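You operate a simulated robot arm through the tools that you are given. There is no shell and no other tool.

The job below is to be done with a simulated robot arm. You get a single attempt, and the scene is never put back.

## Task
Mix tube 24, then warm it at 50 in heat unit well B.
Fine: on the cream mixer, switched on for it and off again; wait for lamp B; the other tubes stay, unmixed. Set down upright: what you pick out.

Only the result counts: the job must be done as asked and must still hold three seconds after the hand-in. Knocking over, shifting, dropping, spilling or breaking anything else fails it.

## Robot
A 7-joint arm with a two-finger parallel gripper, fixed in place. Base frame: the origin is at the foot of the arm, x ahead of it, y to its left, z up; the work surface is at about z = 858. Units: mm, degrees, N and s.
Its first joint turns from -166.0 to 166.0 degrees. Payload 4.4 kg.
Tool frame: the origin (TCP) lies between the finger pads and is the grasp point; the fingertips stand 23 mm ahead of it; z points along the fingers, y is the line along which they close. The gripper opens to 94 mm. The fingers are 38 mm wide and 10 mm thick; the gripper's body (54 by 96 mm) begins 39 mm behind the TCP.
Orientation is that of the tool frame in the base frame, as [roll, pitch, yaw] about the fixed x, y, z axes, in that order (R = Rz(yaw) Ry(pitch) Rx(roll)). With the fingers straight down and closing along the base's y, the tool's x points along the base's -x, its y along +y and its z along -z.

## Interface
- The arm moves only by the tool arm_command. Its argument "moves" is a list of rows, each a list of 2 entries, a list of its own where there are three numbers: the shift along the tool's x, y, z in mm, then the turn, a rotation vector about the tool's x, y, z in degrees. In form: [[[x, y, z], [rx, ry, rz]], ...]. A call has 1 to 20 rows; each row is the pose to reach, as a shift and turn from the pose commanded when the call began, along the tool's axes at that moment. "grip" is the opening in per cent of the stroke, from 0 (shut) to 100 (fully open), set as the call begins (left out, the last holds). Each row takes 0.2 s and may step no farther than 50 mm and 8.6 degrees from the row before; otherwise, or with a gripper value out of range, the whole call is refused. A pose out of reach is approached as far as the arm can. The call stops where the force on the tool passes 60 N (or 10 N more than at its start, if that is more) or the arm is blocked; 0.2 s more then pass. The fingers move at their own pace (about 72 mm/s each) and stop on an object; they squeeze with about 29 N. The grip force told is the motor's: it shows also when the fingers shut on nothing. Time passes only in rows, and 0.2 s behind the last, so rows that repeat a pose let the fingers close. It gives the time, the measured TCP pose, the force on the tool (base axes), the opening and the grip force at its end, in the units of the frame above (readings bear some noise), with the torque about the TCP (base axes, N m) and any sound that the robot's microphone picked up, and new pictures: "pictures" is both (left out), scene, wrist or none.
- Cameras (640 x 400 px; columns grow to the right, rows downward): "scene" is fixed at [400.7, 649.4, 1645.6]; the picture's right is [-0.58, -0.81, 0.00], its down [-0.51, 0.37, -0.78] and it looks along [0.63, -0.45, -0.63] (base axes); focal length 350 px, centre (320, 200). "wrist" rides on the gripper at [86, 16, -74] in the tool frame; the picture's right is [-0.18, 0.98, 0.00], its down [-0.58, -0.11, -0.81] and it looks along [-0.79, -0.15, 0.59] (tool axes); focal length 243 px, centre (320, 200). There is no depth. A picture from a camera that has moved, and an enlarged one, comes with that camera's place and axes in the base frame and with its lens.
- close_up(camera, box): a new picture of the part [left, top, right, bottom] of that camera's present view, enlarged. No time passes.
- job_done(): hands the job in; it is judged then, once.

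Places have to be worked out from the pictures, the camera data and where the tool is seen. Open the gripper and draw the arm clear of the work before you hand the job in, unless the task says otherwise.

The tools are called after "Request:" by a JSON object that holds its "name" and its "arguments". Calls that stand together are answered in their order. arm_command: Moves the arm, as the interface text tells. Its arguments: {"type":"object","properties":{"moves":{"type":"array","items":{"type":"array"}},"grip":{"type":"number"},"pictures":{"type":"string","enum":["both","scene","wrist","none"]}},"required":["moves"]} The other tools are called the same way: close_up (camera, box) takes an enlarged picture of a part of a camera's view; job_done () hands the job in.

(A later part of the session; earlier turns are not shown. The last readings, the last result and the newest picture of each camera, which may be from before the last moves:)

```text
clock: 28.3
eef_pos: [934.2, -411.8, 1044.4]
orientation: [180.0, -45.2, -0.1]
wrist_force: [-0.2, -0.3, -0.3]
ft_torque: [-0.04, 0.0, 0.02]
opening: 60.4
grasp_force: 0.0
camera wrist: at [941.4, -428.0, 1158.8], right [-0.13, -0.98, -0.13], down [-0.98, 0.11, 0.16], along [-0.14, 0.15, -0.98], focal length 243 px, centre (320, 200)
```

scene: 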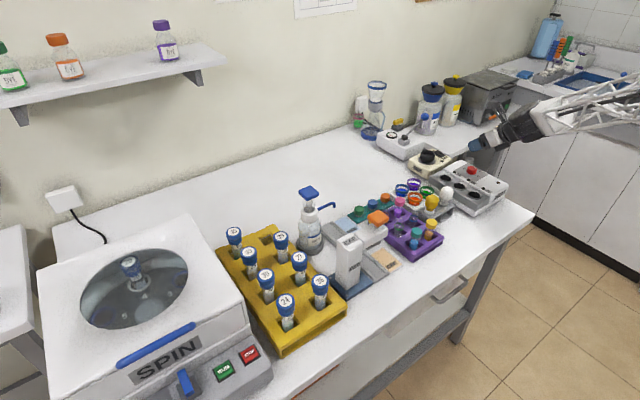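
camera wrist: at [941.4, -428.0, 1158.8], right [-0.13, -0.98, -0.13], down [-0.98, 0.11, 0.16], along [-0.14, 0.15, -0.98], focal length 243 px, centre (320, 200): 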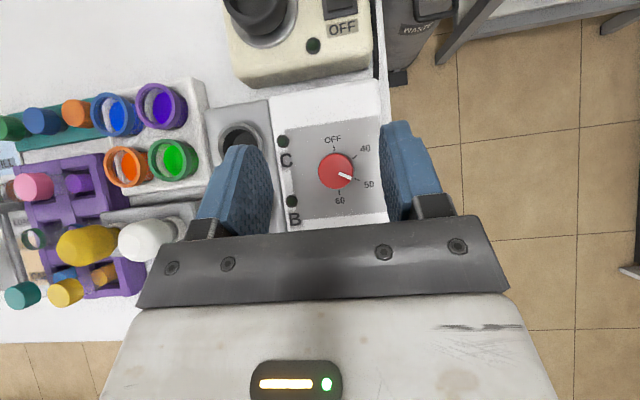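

I'll check the dial once more from here.

Request:
{"name": "close_up", "arguments": {"camera": "wrist", "box": [270, 120, 390, 220]}}

Request:
{"name": "close_up", "arguments": {"camera": "scene", "box": [400, 130, 520, 220]}}

```text
4.00 times, centred on (330, 170) of wrist
camera zoom: at [941.4, -428.0, 1158.8], right [-0.13, -0.98, -0.13], down [-0.98, 0.11, 0.16], along [-0.14, 0.15, -0.98], focal length 970 px, centre (280, 320)
```

zoom: 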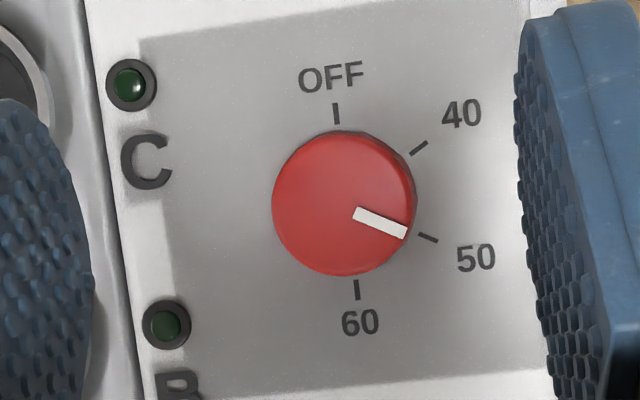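

```text
4.44 times, centred on (460, 175) of scene
camera zoom: at [400.7, 649.4, 1645.6], right [-0.58, -0.81, 0.0], down [-0.51, 0.37, -0.78], along [0.63, -0.45, -0.63], focal length 1554 px, centre (-302, 311)
```

zoom: 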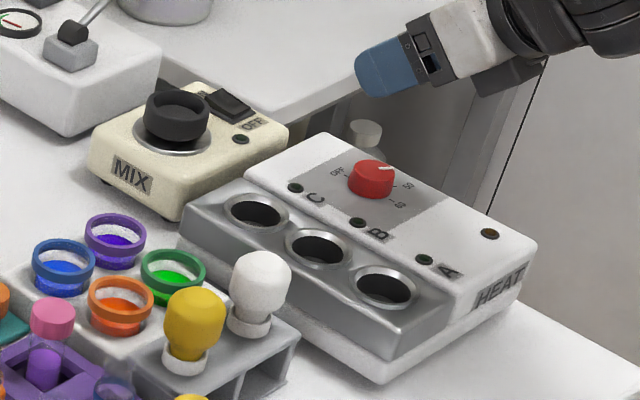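

Dial pointer is within about 3° of the 50 mark. Now I move over the mixer's rocker with shut fingers, testing reach at height 1010.

Request:
{"name": "arm_command", "arguments": {"moves": [[[25, 5, 37], [0, 0, 0]], [[50, 10, 74], [0, 0, 0]], [[75, 15, 111], [0, 0, 0]], [[100.4, 20.4, 147.8], [0, 0, 0]], [[100.4, 20.4, 147.8], [0, 0, 0]]], "grip": 0}}

```text
clock: 29.5
eef_pos: [1111.1, -431.7, 1011.5]
orientation: [-179.7, -45.0, -0.1]
wrist_force: [0.1, 0.3, 0.0]
ft_torque: [-0.01, 0.01, 0.0]
opening: 0.1
grasp_force: 29.0
camera wrist: at [1117.5, -447.0, 1125.8], right [-0.13, -0.98, -0.13], down [-0.98, 0.11, 0.16], along [-0.14, 0.15, -0.98], focal length 243 px, centre (320, 200)
```

scene: 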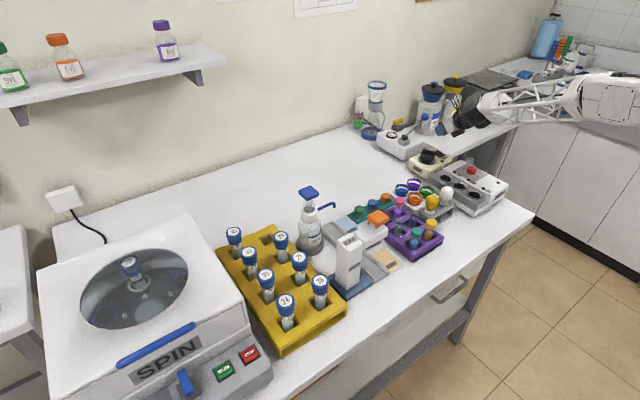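
wrist: 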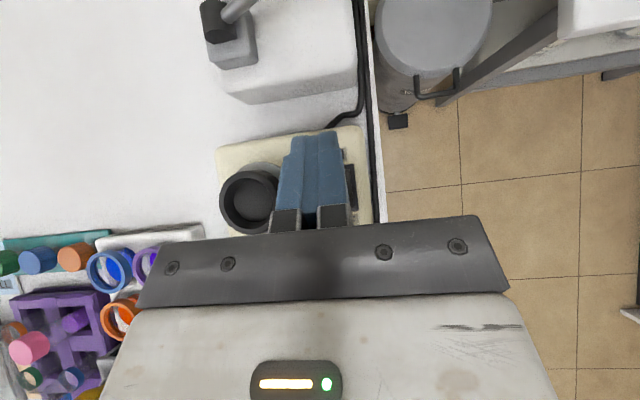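

Reach is fine. The fingers hide part of the rocker, so I'll enlarge both views to see the finger position relative to it.

Request:
{"name": "close_up", "arguments": {"camera": "wrist", "box": [200, 110, 400, 240]}}

Request:
{"name": "close_up", "arguments": {"camera": "scene", "box": [390, 80, 490, 190]}}

```text
3.08 times, centred on (300, 175) of wrist
camera zoom: at [1117.5, -447.0, 1125.8], right [-0.13, -0.98, -0.13], down [-0.98, 0.11, 0.16], along [-0.14, 0.15, -0.98], focal length 746 px, centre (382, 277)
```

zoom: 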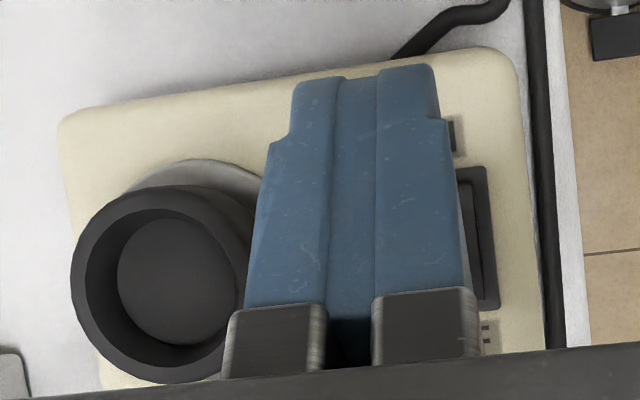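

```text
3.64 times, centred on (440, 135) of scene
camera zoom: at [400.7, 649.4, 1645.6], right [-0.58, -0.81, 0.0], down [-0.51, 0.37, -0.78], along [0.63, -0.45, -0.63], focal length 1272 px, centre (-116, 436)
```

zoom: 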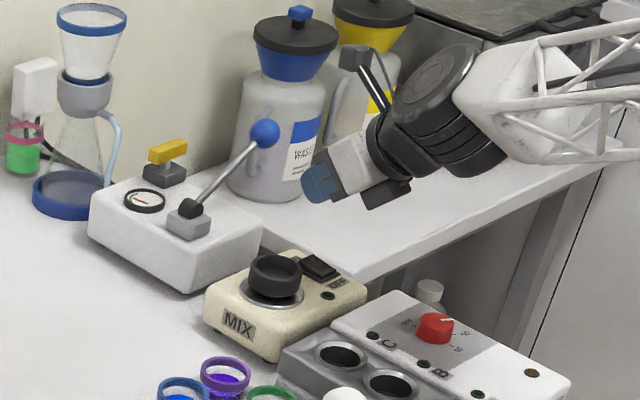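

The rocker frame spans x about 1074–1116, centred at y about -433; the ON end is the far one. I descend to z = 950 above the ON end, then inch down while watching force.

Request:
{"name": "arm_command", "arguments": {"moves": [[[-23.3, 0.5, 19.1], [0, 0, 0]], [[-46.7, 1, 38.2], [0, 0, 0]], [[-46.7, 1, 38.2], [0, 0, 0]]], "pictures": "scene"}}

Request:
{"name": "close_up", "arguments": {"camera": "scene", "box": [400, 110, 480, 190]}}

Request:
{"name": "close_up", "arguments": {"camera": "wrist", "box": [200, 110, 400, 240]}}

```text
clock: 30.3
eef_pos: [1104.6, -430.2, 951.1]
orientation: [-179.8, -44.9, -0.1]
wrist_force: [-0.3, 0.4, -0.2]
ft_torque: [-0.02, -0.04, 0.02]
opening: 0.1
grasp_force: 29.3
```

scene: 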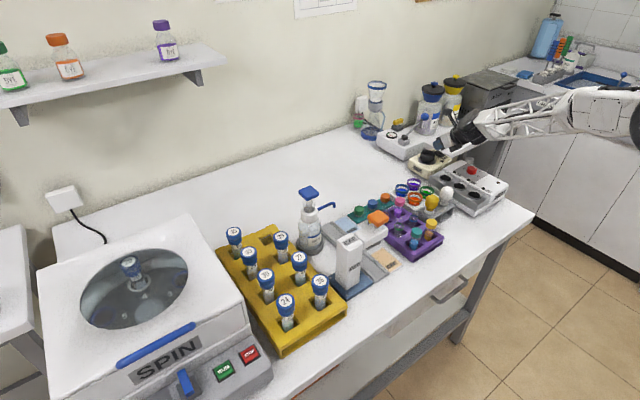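

```text
5.00 times, centred on (440, 150) of scene
camera zoom: at [400.7, 649.4, 1645.6], right [-0.58, -0.81, 0.0], down [-0.51, 0.37, -0.78], along [0.63, -0.45, -0.63], focal length 1748 px, centre (-280, 450)
```

zoom: 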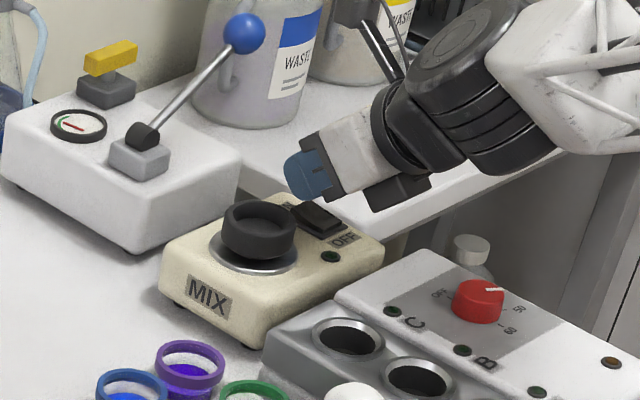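

```text
3.08 times, centred on (300, 175) of wrist
camera zoom: at [1111.7, -447.0, 1066.0], right [-0.13, -0.98, -0.13], down [-0.98, 0.11, 0.16], along [-0.14, 0.15, -0.98], focal length 746 px, centre (382, 277)
```

zoom: 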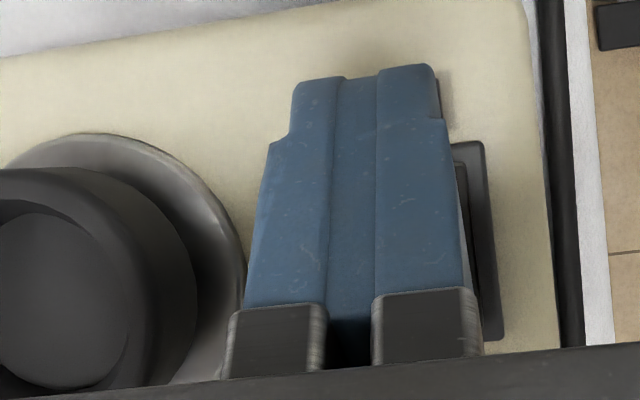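

The fingertip is over the ON half of the rocker. I inch downward to z about 932.

Request:
{"name": "arm_command", "arguments": {"moves": [[[-2.83, 0, 2.83], [0, 0, 0]], [[-5.66, 0, 5.66], [0, 0, 0]], [[-8.49, 0, 8.49], [0, 0, 0]], [[-10.6, 0, 10.6], [0, 0, 0]], [[-12.7, 0, 12.7], [0, 0, 0]]], "pictures": "scene"}}

Request:
{"name": "close_up", "arguments": {"camera": "scene", "box": [400, 110, 480, 190]}}

```text
clock: 31.4
eef_pos: [1106.3, -433.0, 945.9]
orientation: [179.9, -45.6, 0.2]
wrist_force: [1.9, 0.4, 6.3]
ft_torque: [0.02, -0.05, 0.06]
opening: 0.0
grasp_force: 28.9
stopped in row 5: the force on the tool passed its limit at 65 N (the readings are from after the stop); the commanded pose is now the measured one
```

scene: 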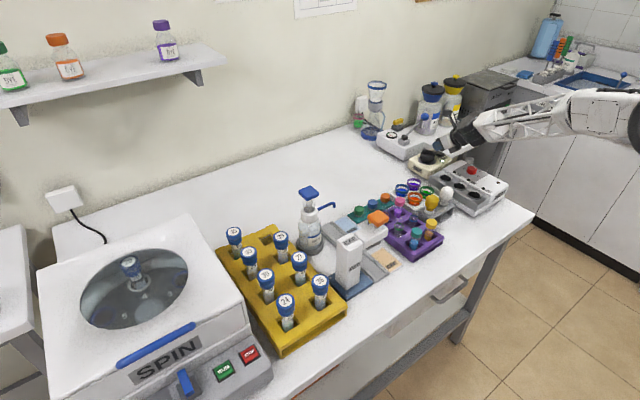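

```text
5.00 times, centred on (440, 150) of scene
camera zoom: at [400.7, 649.4, 1645.6], right [-0.58, -0.81, 0.0], down [-0.51, 0.37, -0.78], along [0.63, -0.45, -0.63], focal length 1748 px, centre (-280, 450)
```

zoom: 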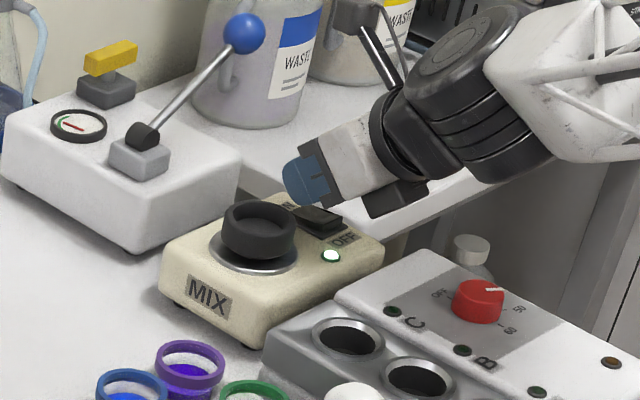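

The mixer's lamp is lit: it is switched on and has not shifted. I lift off straight up and retreat back.

Request:
{"name": "arm_command", "arguments": {"moves": [[[14, 0, -14], [0, 0, 0]], [[28, 0, -28], [0, 0, 0]], [[28, 0, -70], [0, 0, 0]], [[28, 0, -115], [0, 0, 0]], [[28, 0, -160], [0, 0, 0]], [[28, 0, -205], [0, 0, 0]], [[28, 0, -250], [0, 0, 0]], [[28, 0, -290], [0, 0, 0]]], "pictures": "both"}}

```text
clock: 33.2
eef_pos: [916.0, -432.3, 1164.9]
orientation: [-180.0, -45.3, 0.0]
wrist_force: [0.0, 1.3, -0.7]
ft_torque: [0.04, -0.04, 0.0]
opening: 0.0
grasp_force: 29.5
camera wrist: at [923.0, -448.1, 1280.6], right [-0.13, -0.98, -0.13], down [-0.98, 0.11, 0.15], along [-0.13, 0.15, -0.98], focal length 243 px, centre (320, 200)
```

scene: 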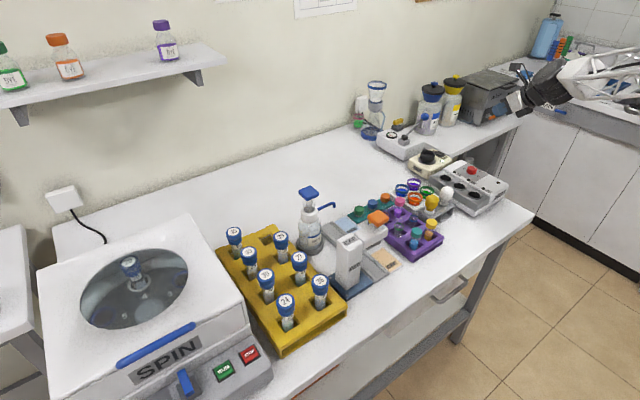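
wrist: 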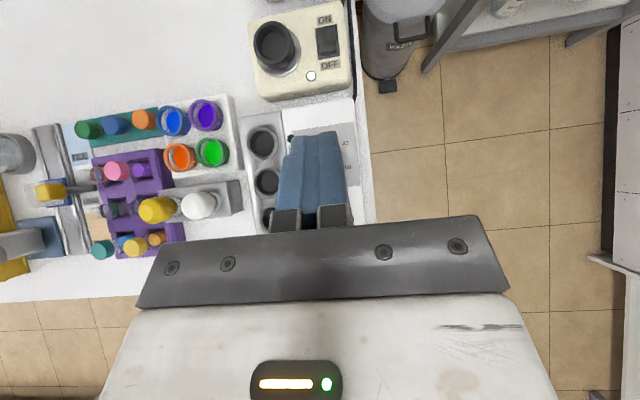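

The mixer is on (lamp lit). Next I travel at height to the tube rack on the left, swinging the yaw to +35 on the way, fingers opening.

Request:
{"name": "arm_command", "arguments": {"moves": [[[-6.3, -46.2, -5.1], [1.38, 0, -1.38]], [[-12.6, -92.4, -10.3], [2.75, 0, -2.75]], [[-19, -138.7, -15.4], [4.13, 0, -4.13]], [[-25.3, -184.9, -20.6], [5.5, 0, -5.5]], [[-31.6, -231.1, -25.7], [6.88, 0, -6.88]], [[-37.9, -277.3, -30.9], [8.25, 0, -8.25]], [[-44.3, -323.6, -36], [9.63, 0, -9.63]], [[-50.6, -369.8, -41.2], [11, 0, -11]], [[-56.9, -416, -46.3], [12.38, 0, -12.38]], [[-63.2, -462.2, -51.4], [13.75, 0, -13.75]], [[-69.5, -508.4, -56.6], [15.13, 0, -15.13]], [[-75.9, -554.7, -61.7], [16.5, 0, -16.5]], [[-82.2, -600.9, -66.9], [17.88, 0, -17.88]], [[-88.5, -647.1, -72], [19.25, 0, -19.25]], [[-94.8, -693.3, -77.2], [20.63, 0, -20.63]], [[-101.2, -739.6, -82.3], [22, 0, -22]], [[-107.5, -785.8, -87.5], [23.38, 0, -23.38]], [[-113.8, -832, -92.6], [24.75, 0, -24.75]], [[-113.8, -832, -92.6], [24.75, 0, -24.75]]], "grip": 90}}

```text
clock: 37.2
eef_pos: [769.5, 398.5, 1152.5]
orientation: [179.5, -45.3, 35.4]
wrist_force: [-0.5, -0.6, -0.9]
ft_torque: [-0.01, 0.02, -0.01]
opening: 84.7
grasp_force: 0.0
camera wrist: at [783.9, 391.1, 1267.6], right [0.46, -0.88, -0.13], down [-0.87, -0.47, 0.15], along [-0.19, 0.04, -0.98], focal length 243 px, centre (320, 200)
```

scene: 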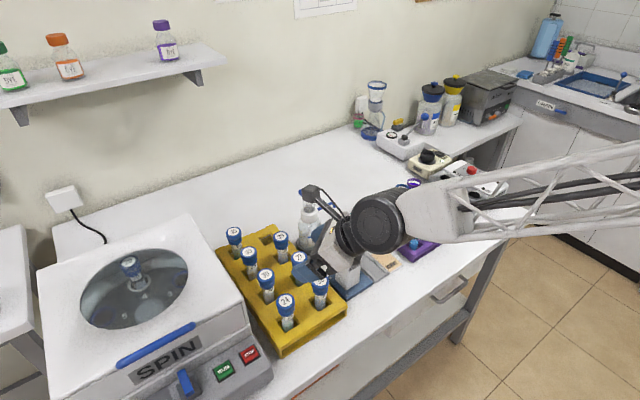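
wrist: 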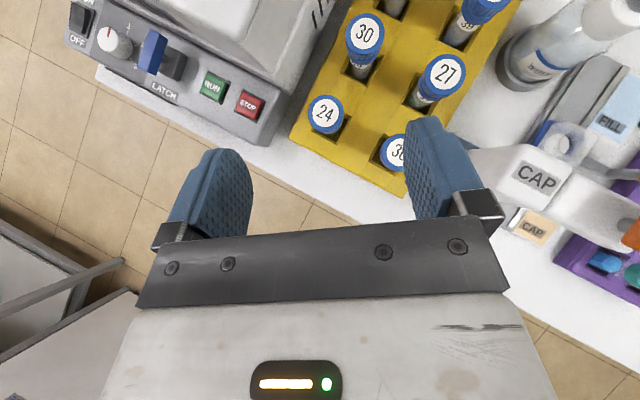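

Tube 24's cap is near (818, 442, top z about 982). I'll enlarge the view of the rack.

Request:
{"name": "close_up", "arguments": {"camera": "wrist", "box": [270, 50, 430, 200]}}

Request:
{"name": "close_up", "arguments": {"camera": "scene", "box": [240, 260, 360, 360]}}

```text
2.67 times, centred on (350, 125) of wrist
camera zoom: at [783.9, 391.1, 1267.6], right [0.46, -0.88, -0.13], down [-0.87, -0.47, 0.15], along [-0.19, 0.04, -0.98], focal length 647 px, centre (240, 400)
```

zoom: 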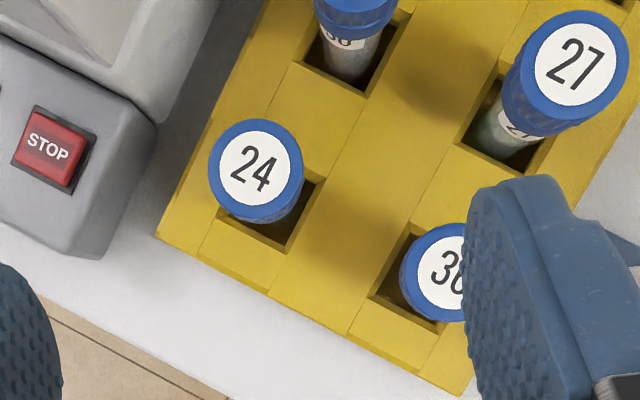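

```text
4.00 times, centred on (300, 310) of scene
camera zoom: at [400.7, 649.4, 1645.6], right [-0.58, -0.81, 0.0], down [-0.51, 0.37, -0.78], along [0.63, -0.45, -0.63], focal length 1399 px, centre (400, -240)
```

zoom: 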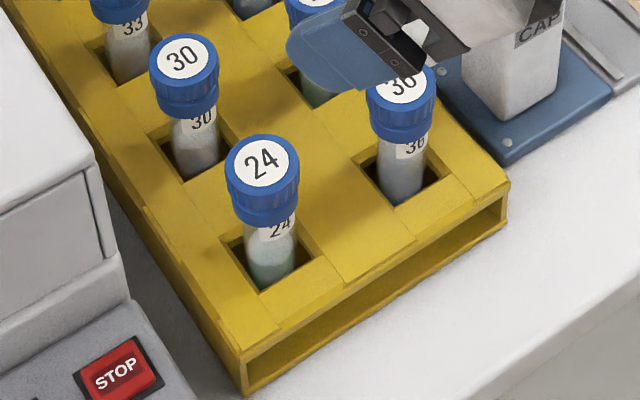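

Rack top is about z 902, cap spans about 955–985, so I'll grip the cap around z 968. First I move directly over tube 24 with the fingers about 64 mm apart.

Request:
{"name": "arm_command", "arguments": {"moves": [[[-6.7, -2.3, 36.9], [0.1, -0.1, 0]], [[-13.3, -4.7, 73.7], [0.2, -0.2, 0]], [[-20, -7, 110.6], [0.3, -0.3, 0]], [[-20, -7, 110.6], [0.3, -0.3, 0]]], "grip": 68}}

```text
clock: 38.2
eef_pos: [820.7, 441.6, 1060.2]
orientation: [179.8, -45.0, 35.3]
wrist_force: [0.0, 0.2, 0.6]
ft_torque: [-0.03, 0.0, -0.01]
opening: 63.8
grasp_force: 0.0
camera wrist: at [835.8, 434.1, 1175.3], right [0.46, -0.88, -0.13], down [-0.86, -0.48, 0.16], along [-0.2, 0.04, -0.98], focal length 243 px, centre (320, 200)
```

scene: 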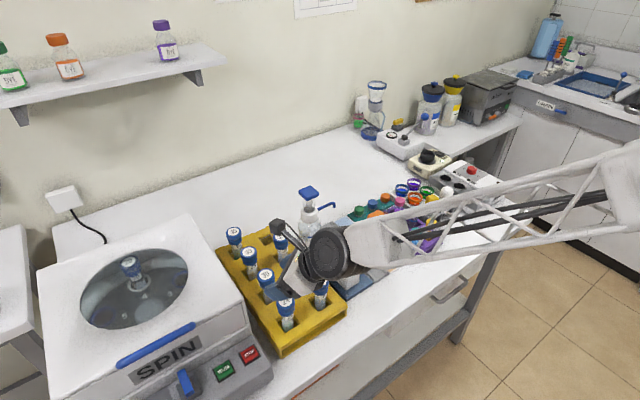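
wrist: 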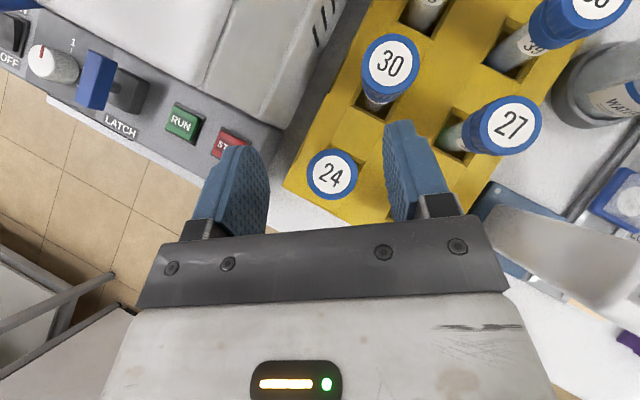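

Tube 24's cap is centred between the fingers. I go straight down to z = 968.

Request:
{"name": "arm_command", "arguments": {"moves": [[[-21.5, 0, 21.9], [0, 0, 0]], [[-43, 0, 43.9], [0, 0, 0]], [[-64.4, 0, 65.8], [0, 0, 0]], [[-64.4, 0, 65.8], [0, 0, 0]]]}}

Request:
{"name": "close_up", "arguments": {"camera": "scene", "box": [230, 230, 350, 340]}}

```text
clock: 39.2
eef_pos: [823.7, 441.8, 967.1]
orientation: [179.8, -45.1, 35.4]
wrist_force: [0.2, -0.3, 0.6]
ft_torque: [0.0, -0.03, 0.01]
opening: 64.0
grasp_force: 0.1
camera wrist: at [837.8, 434.4, 1081.5], right [0.46, -0.88, -0.13], down [-0.86, -0.48, 0.16], along [-0.2, 0.04, -0.98], focal length 243 px, centre (320, 200)
```

scene: 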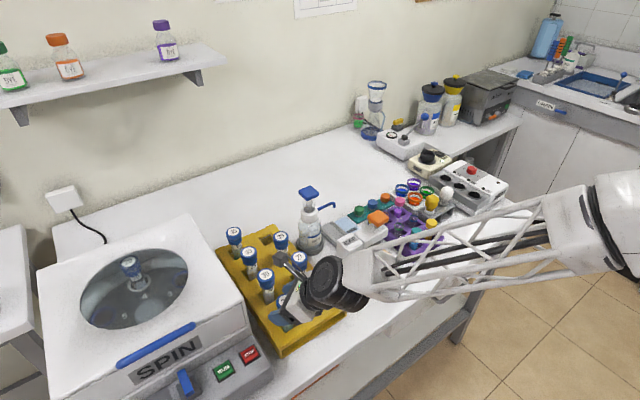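
wrist: 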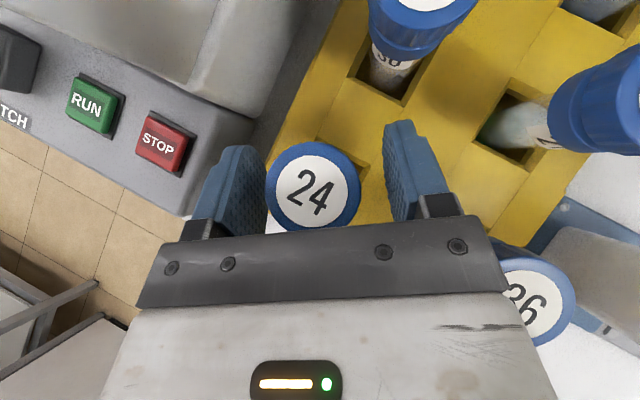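

```text
3.64 times, centred on (290, 285) of scene
camera zoom: at [400.7, 649.4, 1645.6], right [-0.58, -0.81, 0.0], down [-0.51, 0.37, -0.78], along [0.63, -0.45, -0.63], focal length 1272 px, centre (429, -109)
```

zoom: 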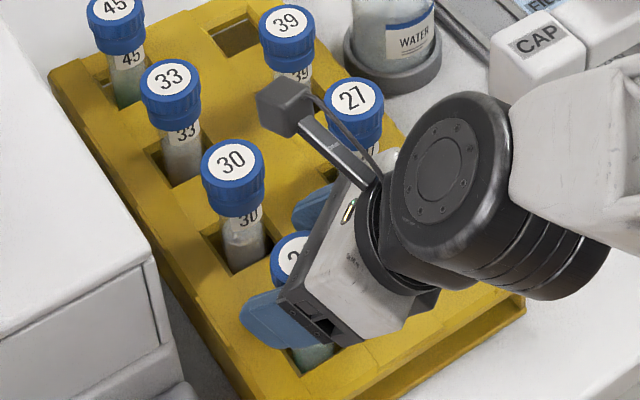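

The cap is centred between the pads. I close the fingers on it.

Request:
{"name": "arm_command", "arguments": {"moves": [[[0, 0, 0], [0, 0, 0]], [[0, 0, 0], [0, 0, 0]], [[0, 0, 0], [0, 0, 0]]], "grip": 0, "pictures": "wrist"}}

```text
clock: 40.0
eef_pos: [823.2, 443.0, 967.3]
orientation: [179.8, -45.1, 35.4]
wrist_force: [-0.1, 0.4, 1.1]
ft_torque: [0.03, 0.02, 0.02]
opening: 39.5
grasp_force: 29.2
camera wrist: at [837.8, 434.3, 1081.5], right [0.46, -0.88, -0.13], down [-0.86, -0.48, 0.16], along [-0.2, 0.04, -0.98], focal length 243 px, centre (320, 200)
```

wrist: 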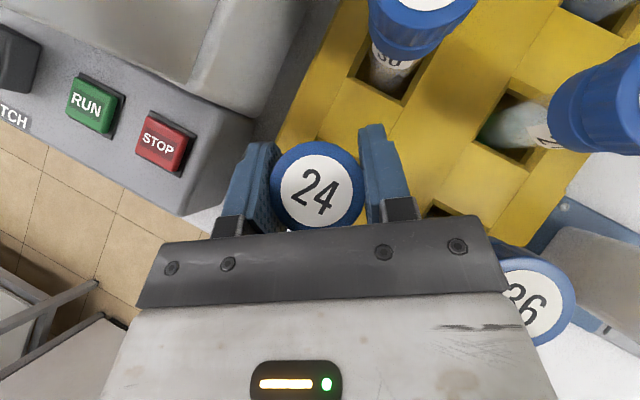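

Held with opening 39.5 mm. I lift straight up to z about 1200 in careful steps.

Request:
{"name": "arm_command", "arguments": {"moves": [[[10.6, 0, -10.6], [0, 0, 0]], [[28.3, 0, -28.3], [0, 0, 0]], [[56.6, 0, -56.6], [0, 0, 0]], [[84.9, 0, -84.9], [0, 0, 0]], [[113.1, 0, -113.1], [0, 0, 0]], [[141.4, 0, -141.4], [0, 0, 0]], [[164, 0, -164], [0, 0, 0]], [[164, 0, -164], [0, 0, 0]]]}}

Request:
{"name": "close_up", "arguments": {"camera": "scene", "box": [220, 160, 400, 320]}}

```text
clock: 41.8
eef_pos: [820.5, 442.2, 1198.7]
orientation: [179.7, -45.1, 35.4]
wrist_force: [-0.9, 0.1, -1.4]
ft_torque: [0.02, 0.01, 0.03]
opening: 39.7
grasp_force: 29.2
camera wrist: at [836.6, 434.0, 1314.7], right [0.46, -0.88, -0.13], down [-0.86, -0.48, 0.16], along [-0.2, 0.04, -0.98], focal length 243 px, centre (320, 200)
```

scene: 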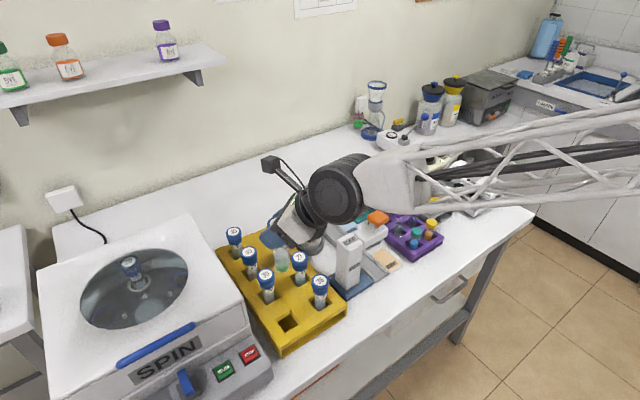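
wrist: 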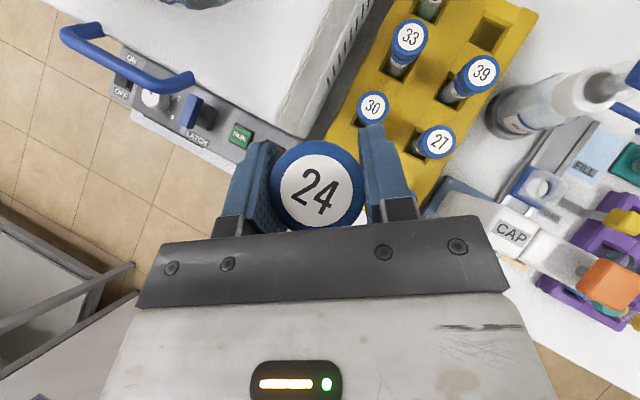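

```text
2.50 times, centred on (310, 240) of scene
camera zoom: at [400.7, 649.4, 1645.6], right [-0.58, -0.81, 0.0], down [-0.51, 0.37, -0.78], along [0.63, -0.45, -0.63], focal length 874 px, centre (345, 100)
```

zoom: 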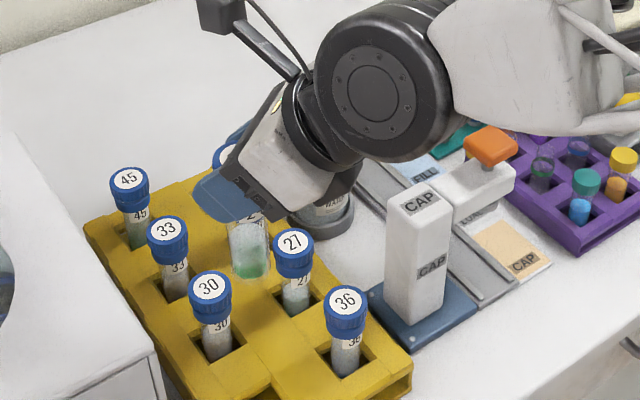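

Tube 24 is held upright with its bottom about 109 mm below the TCP. I carry it at height along the reverse path toward the mixer side, swinging yaw back to 0.

Request:
{"name": "arm_command", "arguments": {"moves": [[[-16.4, 41.8, -15.6], [-1.46, 0, 1.46]], [[-32.7, 83.6, -31.2], [-2.93, 0, 2.93]], [[-49.1, 125.3, -46.8], [-4.39, 0, 4.39]], [[-65.4, 167.1, -62.4], [-5.86, 0, 5.86]], [[-81.8, 208.9, -78], [-7.32, 0, 7.32]], [[-98.2, 250.7, -93.6], [-8.78, 0, 8.78]], [[-114.5, 292.5, -109.2], [-10.25, 0, 10.25]], [[-130.9, 334.3, -124.8], [-11.71, 0, 11.71]], [[-147.2, 376, -140.5], [-13.18, 0, 13.18]], [[-163.6, 417.8, -156.1], [-14.64, 0, 14.64]], [[-179.9, 459.6, -171.7], [-16.11, 0, 16.11]], [[-196.3, 501.4, -187.3], [-17.57, 0, 17.57]], [[-212.7, 543.2, -202.9], [-19.03, 0, 19.03]], [[-229, 584.9, -218.5], [-20.5, 0, 20.5]], [[-245.4, 626.7, -234.1], [-21.96, 0, 21.96]], [[-261.7, 668.5, -249.7], [-23.43, 0, 23.43]], [[-278.1, 710.3, -265.3], [-24.89, 0, 24.89]], [[-278.1, 710.3, -265.3], [-24.89, 0, 24.89]]]}}

```text
clock: 45.6
eef_pos: [918.1, -359.7, 1189.6]
orientation: [180.0, -45.2, 0.1]
wrist_force: [-0.4, 0.5, -0.7]
ft_torque: [-0.01, -0.01, -0.03]
opening: 39.7
grasp_force: 28.8
camera wrist: at [925.0, -376.3, 1304.9], right [-0.13, -0.98, -0.13], down [-0.98, 0.11, 0.16], along [-0.14, 0.15, -0.98], focal length 243 px, centre (320, 200)
```

scene: 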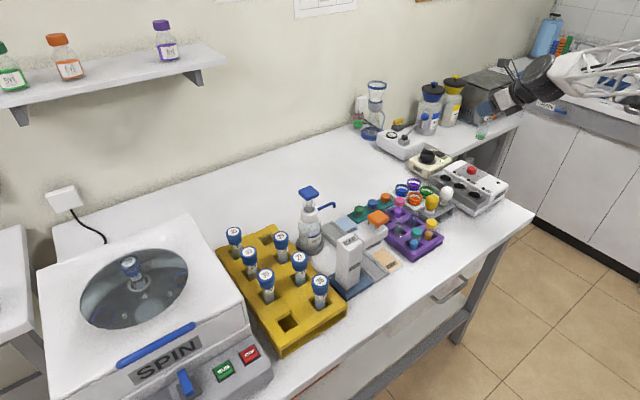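
wrist: 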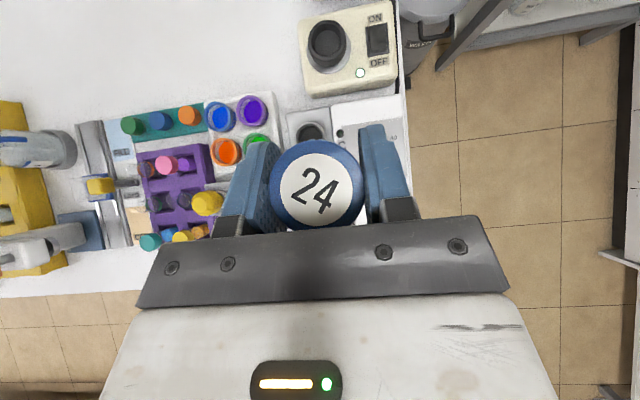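

I'll enlarge the mixer in this view to fix the cup's centre before moving the tube over it.

Request:
{"name": "close_up", "arguments": {"camera": "wrist", "box": [290, 0, 410, 100]}}

Request:
{"name": "close_up", "arguments": {"camera": "scene", "box": [400, 110, 520, 200]}}

```text
4.00 times, centred on (350, 50) of wrist
camera zoom: at [925.0, -376.3, 1304.9], right [-0.13, -0.98, -0.13], down [-0.98, 0.11, 0.16], along [-0.14, 0.15, -0.98], focal length 970 px, centre (200, 800)
```

zoom: 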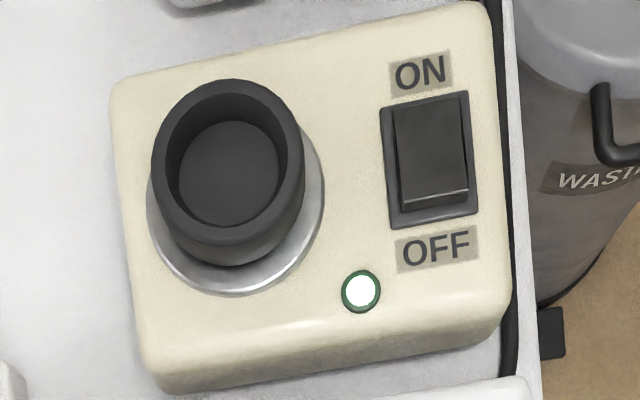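

```text
4.44 times, centred on (460, 155) of scene
camera zoom: at [400.7, 649.4, 1645.6], right [-0.58, -0.81, 0.0], down [-0.51, 0.37, -0.78], along [0.63, -0.45, -0.63], focal length 1554 px, centre (-302, 400)
```

zoom: 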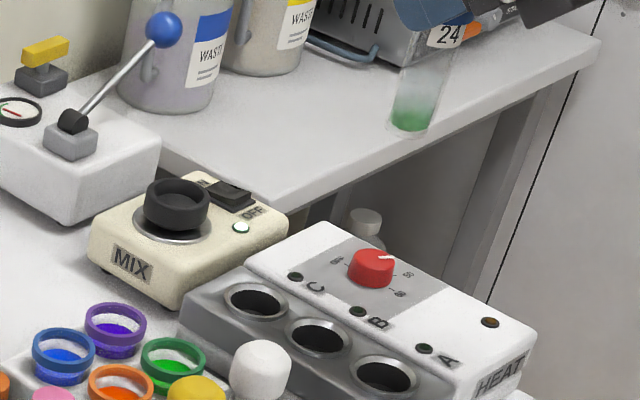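

The cup's centre is at about (1097, -360.3) with its rim near z 936. I move the tube above it, to TCP z = 1085, leaving the tube's bottom about 40 mm over the rim.

Request:
{"name": "arm_command", "arguments": {"moves": [[[10.5, 0, 40], [0, 0, 0]], [[21, 0.1, 80], [0, 0, 0]], [[32, 0.2, 120], [0, 0, 0]], [[42, 0.3, 160], [0, 0, 0]], [[52.8, 0.3, 201.3], [0, 0, 0]], [[52.8, 0.3, 201.3], [0, 0, 0]]]}}

Request:
{"name": "close_up", "arguments": {"camera": "scene", "box": [390, 80, 490, 190]}}

Request:
{"name": "close_up", "arguments": {"camera": "wrist", "box": [220, 90, 420, 240]}}

```text
clock: 47.0
eef_pos: [1096.3, -360.9, 1085.4]
orientation: [179.8, -45.1, 0.1]
wrist_force: [-0.4, 0.0, -1.5]
ft_torque: [0.01, 0.02, 0.0]
opening: 39.5
grasp_force: 29.2
camera wrist: at [1103.7, -376.3, 1200.4], right [-0.13, -0.98, -0.13], down [-0.98, 0.11, 0.16], along [-0.14, 0.15, -0.98], focal length 243 px, centre (320, 200)
```

scene: 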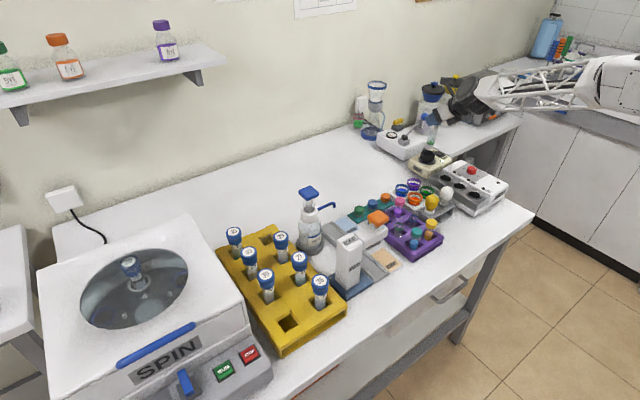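
wrist: 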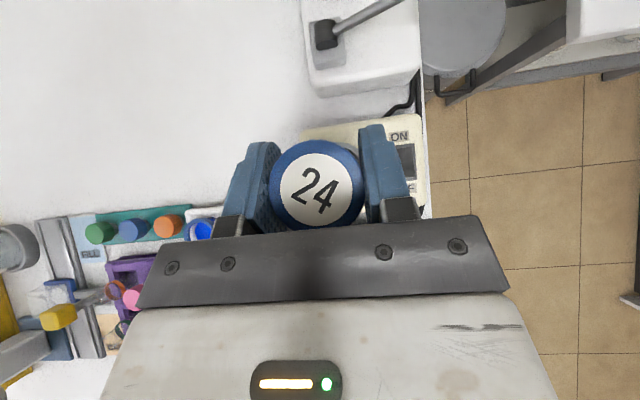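

```text
3.64 times, centred on (440, 135) of scene
camera zoom: at [400.7, 649.4, 1645.6], right [-0.58, -0.81, 0.0], down [-0.51, 0.37, -0.78], along [0.63, -0.45, -0.63], focal length 1272 px, centre (-116, 436)
```

zoom: 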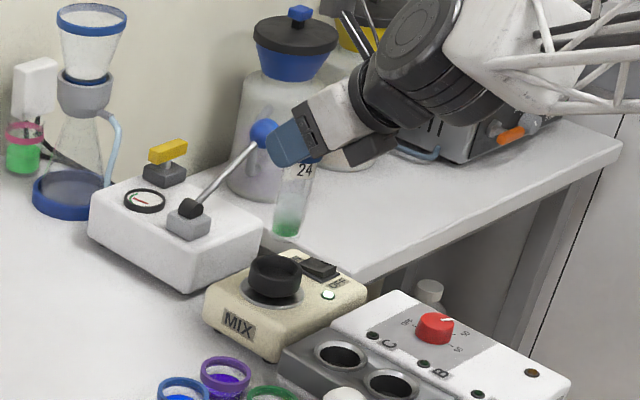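

```text
2.67 times, centred on (320, 165) of wrist
camera zoom: at [1103.7, -376.3, 1200.4], right [-0.13, -0.98, -0.13], down [-0.98, 0.11, 0.16], along [-0.14, 0.15, -0.98], focal length 647 px, centre (320, 293)
```

zoom: 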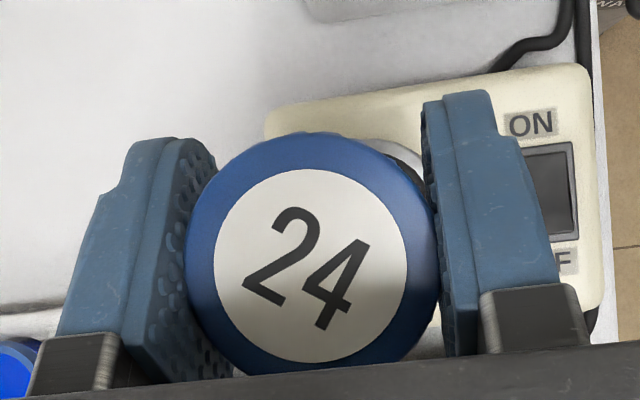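

The tube bottom hangs vertically over the cup's centre in the scene view (bottom about z 983). I lower 36 mm and check before entering the cup.

Request:
{"name": "arm_command", "arguments": {"moves": [[[-8.5, 0, 8.5], [0, 0, 0]], [[-17, 0, 17], [0, 0, 0]], [[-25.5, 0, 25.5], [0, 0, 0]], [[-25.5, 0, 25.5], [0, 0, 0]]], "pictures": "scene"}}

Request:
{"name": "close_up", "arguments": {"camera": "scene", "box": [400, 100, 480, 180]}}

```text
clock: 48.0
eef_pos: [1096.9, -359.8, 1049.2]
orientation: [179.9, -45.2, 0.1]
wrist_force: [0.3, -0.1, -0.5]
ft_torque: [-0.02, -0.02, 0.01]
opening: 39.7
grasp_force: 29.2
```

scene: 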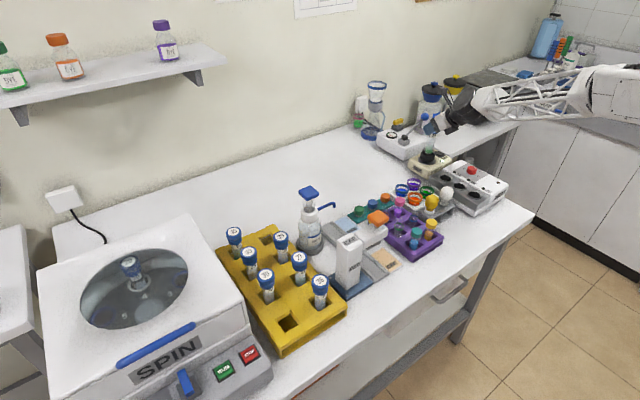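

```text
5.00 times, centred on (440, 140) of scene
camera zoom: at [400.7, 649.4, 1645.6], right [-0.58, -0.81, 0.0], down [-0.51, 0.37, -0.78], along [0.63, -0.45, -0.63], focal length 1748 px, centre (-280, 500)
```

zoom: 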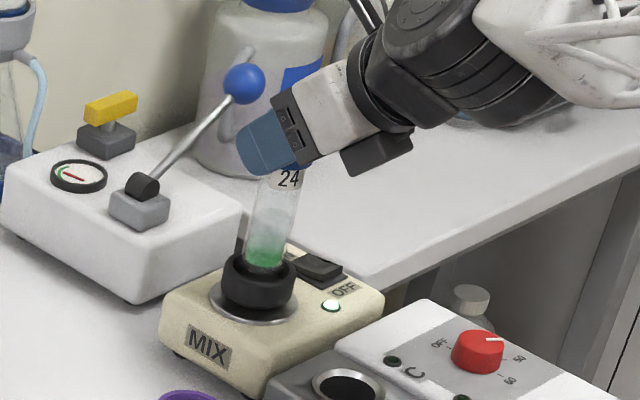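

The tube is just entering the cup, centred. I continue down 24 mm in small steps.

Request:
{"name": "arm_command", "arguments": {"moves": [[[-3.5, 0, 3.5], [0, 0, 0]], [[-7.1, 0, 7.1], [0, 0, 0]], [[-10.6, 0, 10.6], [0, 0, 0]], [[-14.1, 0, 14.1], [0, 0, 0]], [[-17, 0, 17], [0, 0, 0]]], "pictures": "scene"}}

Request:
{"name": "close_up", "arguments": {"camera": "scene", "box": [400, 100, 480, 180]}}

```text
clock: 49.2
eef_pos: [1097.9, -359.4, 1027.1]
orientation: [179.9, -45.3, 0.1]
wrist_force: [0.9, -0.4, 19.3]
ft_torque: [0.09, -0.17, 0.01]
opening: 39.8
grasp_force: 29.0
```

scene: 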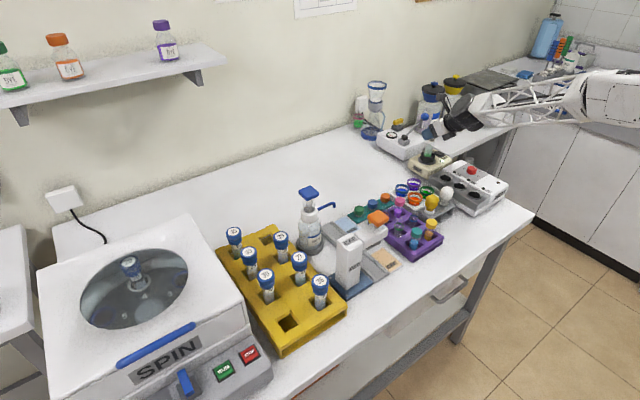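

```text
5.00 times, centred on (440, 140) of scene
camera zoom: at [400.7, 649.4, 1645.6], right [-0.58, -0.81, 0.0], down [-0.51, 0.37, -0.78], along [0.63, -0.45, -0.63], focal length 1748 px, centre (-280, 500)
```

zoom: 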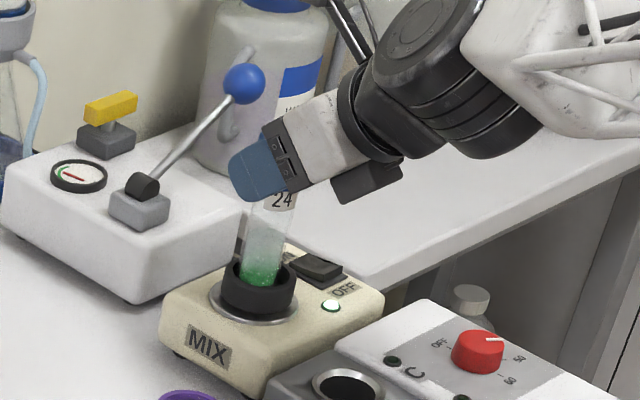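

Contact at 19 N: the tube stands on the cup floor and the liquid has begun to swirl. I hold here for a few seconds.

Request:
{"name": "arm_command", "arguments": {"moves": [[[0, 0, 0], [0, 0, 0]], [[0, 0, 0], [0, 0, 0]], [[0, 0, 0], [0, 0, 0]], [[0, 0, 0], [0, 0, 0]], [[0, 0, 0], [0, 0, 0]], [[0, 0, 0], [0, 0, 0]], [[0, 0, 0], [0, 0, 0]], [[0, 0, 0], [0, 0, 0]], [[0, 0, 0], [0, 0, 0]], [[0, 0, 0], [0, 0, 0]], [[0, 0, 0], [0, 0, 0]], [[0, 0, 0], [0, 0, 0]], [[0, 0, 0], [0, 0, 0]], [[0, 0, 0], [0, 0, 0]], [[0, 0, 0], [0, 0, 0]]], "pictures": "scene"}}

Request:
{"name": "close_up", "arguments": {"camera": "scene", "box": [400, 100, 480, 180]}}

```text
clock: 52.4
eef_pos: [1097.3, -360.3, 1025.1]
orientation: [179.9, -45.2, 0.1]
wrist_force: [0.1, 0.0, 20.5]
ft_torque: [-0.02, 0.02, -0.01]
opening: 39.8
grasp_force: 29.0
```

scene: 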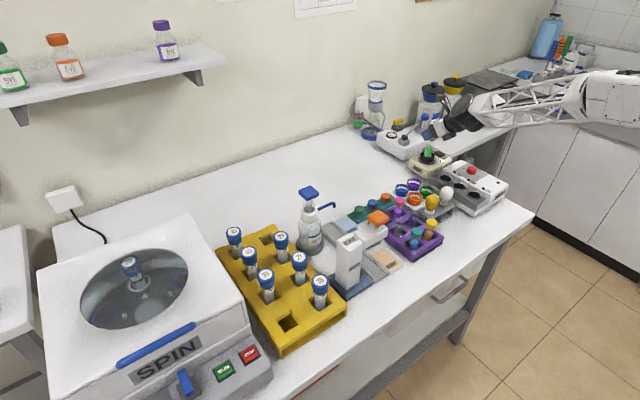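

```text
5.00 times, centred on (440, 140) of scene
camera zoom: at [400.7, 649.4, 1645.6], right [-0.58, -0.81, 0.0], down [-0.51, 0.37, -0.78], along [0.63, -0.45, -0.63], focal length 1748 px, centre (-280, 500)
```

zoom: 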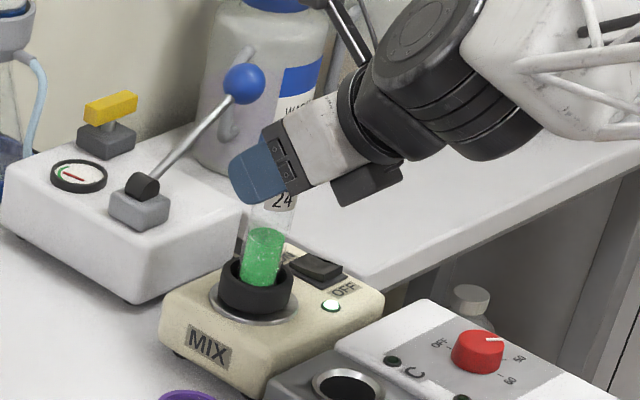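

The liquid has become green through, though with specks. I hold some seconds more.

Request:
{"name": "arm_command", "arguments": {"moves": [[[0, 0, 0], [0, 0, 0]], [[0, 0, 0], [0, 0, 0]], [[0, 0, 0], [0, 0, 0]], [[0, 0, 0], [0, 0, 0]], [[0, 0, 0], [0, 0, 0]], [[0, 0, 0], [0, 0, 0]], [[0, 0, 0], [0, 0, 0]], [[0, 0, 0], [0, 0, 0]], [[0, 0, 0], [0, 0, 0]], [[0, 0, 0], [0, 0, 0]], [[0, 0, 0], [0, 0, 0]], [[0, 0, 0], [0, 0, 0]], [[0, 0, 0], [0, 0, 0]], [[0, 0, 0], [0, 0, 0]], [[0, 0, 0], [0, 0, 0]], [[0, 0, 0], [0, 0, 0]], [[0, 0, 0], [0, 0, 0]], [[0, 0, 0], [0, 0, 0]], [[0, 0, 0], [0, 0, 0]], [[0, 0, 0], [0, 0, 0]]], "pictures": "scene"}}

Request:
{"name": "close_up", "arguments": {"camera": "scene", "box": [400, 100, 480, 180]}}

```text
clock: 56.6
eef_pos: [1098.4, -359.4, 1026.0]
orientation: [179.9, -45.2, 0.1]
wrist_force: [0.0, 0.7, 19.2]
ft_torque: [0.03, 0.05, 0.02]
opening: 39.9
grasp_force: 29.6
```

scene: 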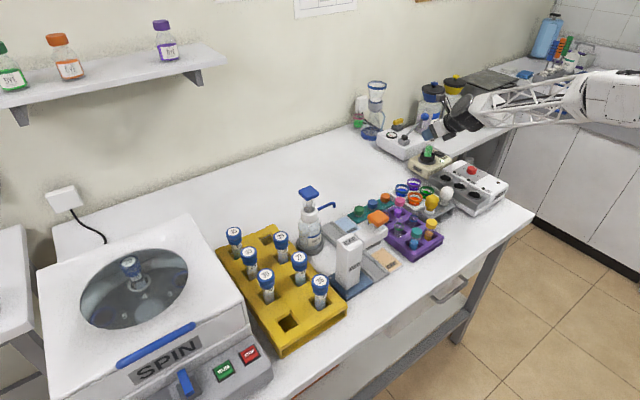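

```text
5.00 times, centred on (440, 140) of scene
camera zoom: at [400.7, 649.4, 1645.6], right [-0.58, -0.81, 0.0], down [-0.51, 0.37, -0.78], along [0.63, -0.45, -0.63], focal length 1748 px, centre (-280, 500)
```

zoom: 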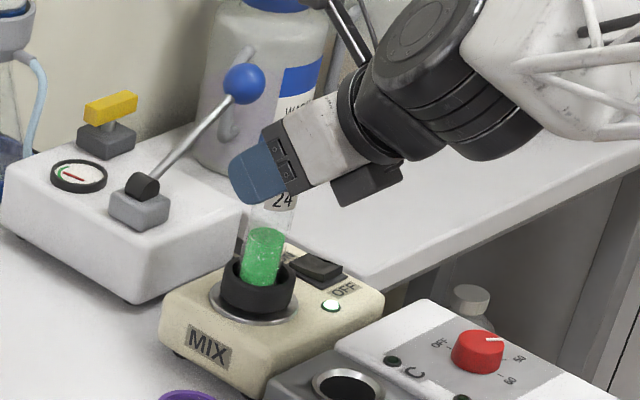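

The look is unchanged and fully green, so mixing seems complete. I lift the tube out of the cup straight up and check the content.

Request:
{"name": "arm_command", "arguments": {"moves": [[[10.6, 0, -10.6], [0, 0, 0]], [[31.8, 0, -31.8], [0, 0, 0]], [[53, 0, -53], [0, 0, 0]], [[70.7, 0, -70.7], [0, 0, 0]], [[70.7, 0, -70.7], [0, 0, 0]]]}}

Request:
{"name": "close_up", "arguments": {"camera": "scene", "box": [390, 60, 490, 180]}}

Request:
{"name": "close_up", "arguments": {"camera": "wrist", "box": [220, 90, 420, 240]}}

```text
clock: 57.8
eef_pos: [1098.9, -359.3, 1124.7]
orientation: [179.9, -45.1, 0.1]
wrist_force: [-0.8, -0.5, -1.9]
ft_torque: [0.04, 0.0, 0.02]
opening: 39.7
grasp_force: 29.2
camera wrist: at [1105.3, -375.2, 1239.3], right [-0.13, -0.98, -0.13], down [-0.98, 0.11, 0.16], along [-0.14, 0.15, -0.98], focal length 243 px, centre (320, 200)
```

scene: 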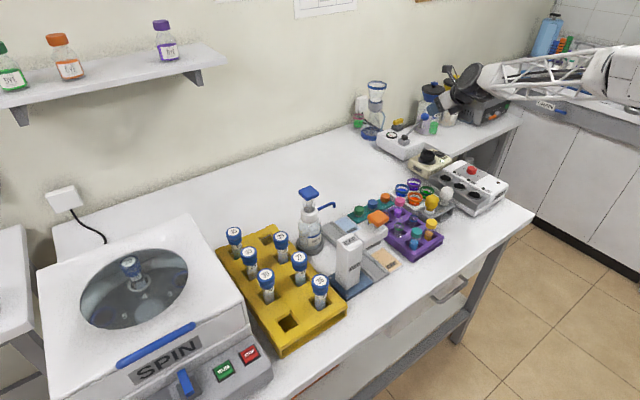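
wrist: 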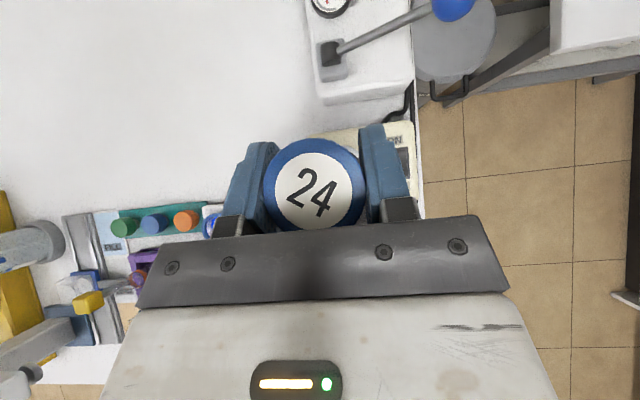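

```text
3.33 times, centred on (440, 120) of scene
camera zoom: at [400.7, 649.4, 1645.6], right [-0.58, -0.81, 0.0], down [-0.51, 0.37, -0.78], along [0.63, -0.45, -0.63], focal length 1166 px, centre (-80, 467)
```

zoom: 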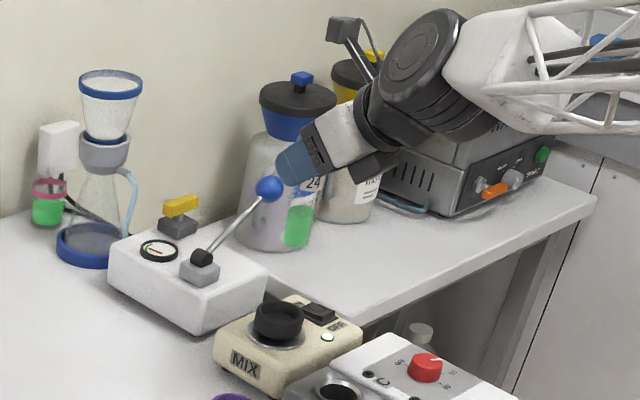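

```text
2.67 times, centred on (320, 165) of wrist
camera zoom: at [1105.3, -375.2, 1239.3], right [-0.13, -0.98, -0.13], down [-0.98, 0.11, 0.16], along [-0.14, 0.15, -0.98], focal length 647 px, centre (320, 293)
```

zoom: 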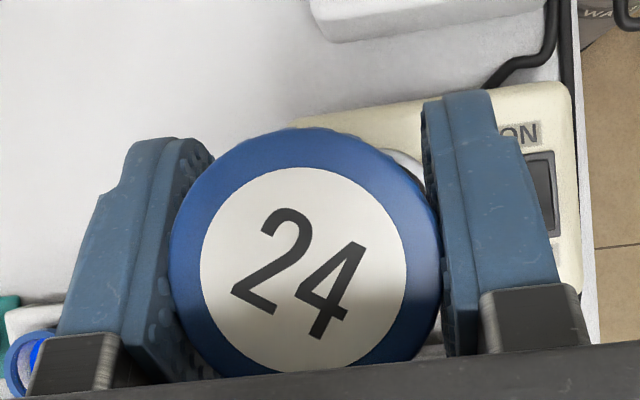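

Tube 24's content is now an even green (mixed). It slid up about 6 mm in the grip but remains upright. I retreat toward the heat unit to measure well B from above.

Request:
{"name": "arm_command", "arguments": {"moves": [[[-26.6, -6.7, -33.6], [0, 0, 0]], [[-53.1, -13.4, -67.3], [0, 0, 0]], [[-79.7, -20.1, -100.9], [0, 0, 0]], [[-106.3, -26.9, -134.6], [0, 0, 0]], [[-132.9, -33.6, -168.2], [0, 0, 0]], [[-159.4, -40.3, -201.9], [0, 0, 0]], [[-186, -47, -235.5], [0, 0, 0]], [[-186, -47, -235.5], [0, 0, 0]]]}}

Request:
{"name": "close_up", "arguments": {"camera": "wrist", "box": [250, 20, 410, 150]}}

```text
clock: 59.6
eef_pos: [802.8, -312.9, 1159.6]
orientation: [180.0, -45.1, 0.1]
wrist_force: [-0.9, -0.8, -1.0]
ft_torque: [-0.03, 0.01, -0.02]
opening: 39.8
grasp_force: 28.8
camera wrist: at [809.3, -327.5, 1275.1], right [-0.13, -0.98, -0.13], down [-0.98, 0.11, 0.16], along [-0.14, 0.15, -0.98], focal length 243 px, centre (320, 200)
```

scene: 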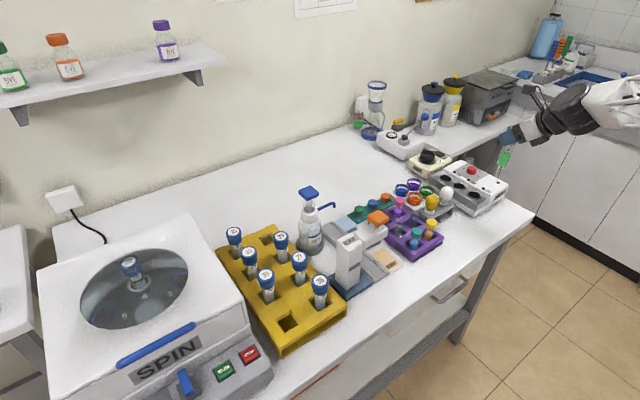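
wrist: 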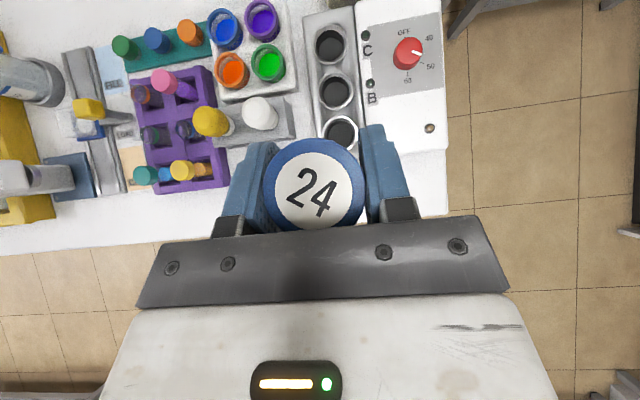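

```text
3.08 times, centred on (330, 85) of wrist
camera zoom: at [809.3, -327.5, 1275.1], right [-0.13, -0.98, -0.13], down [-0.98, 0.11, 0.16], along [-0.14, 0.15, -0.98], focal length 746 px, centre (289, 554)
```

zoom: 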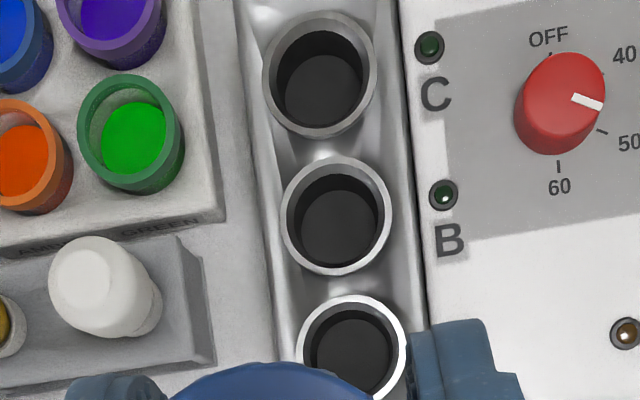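

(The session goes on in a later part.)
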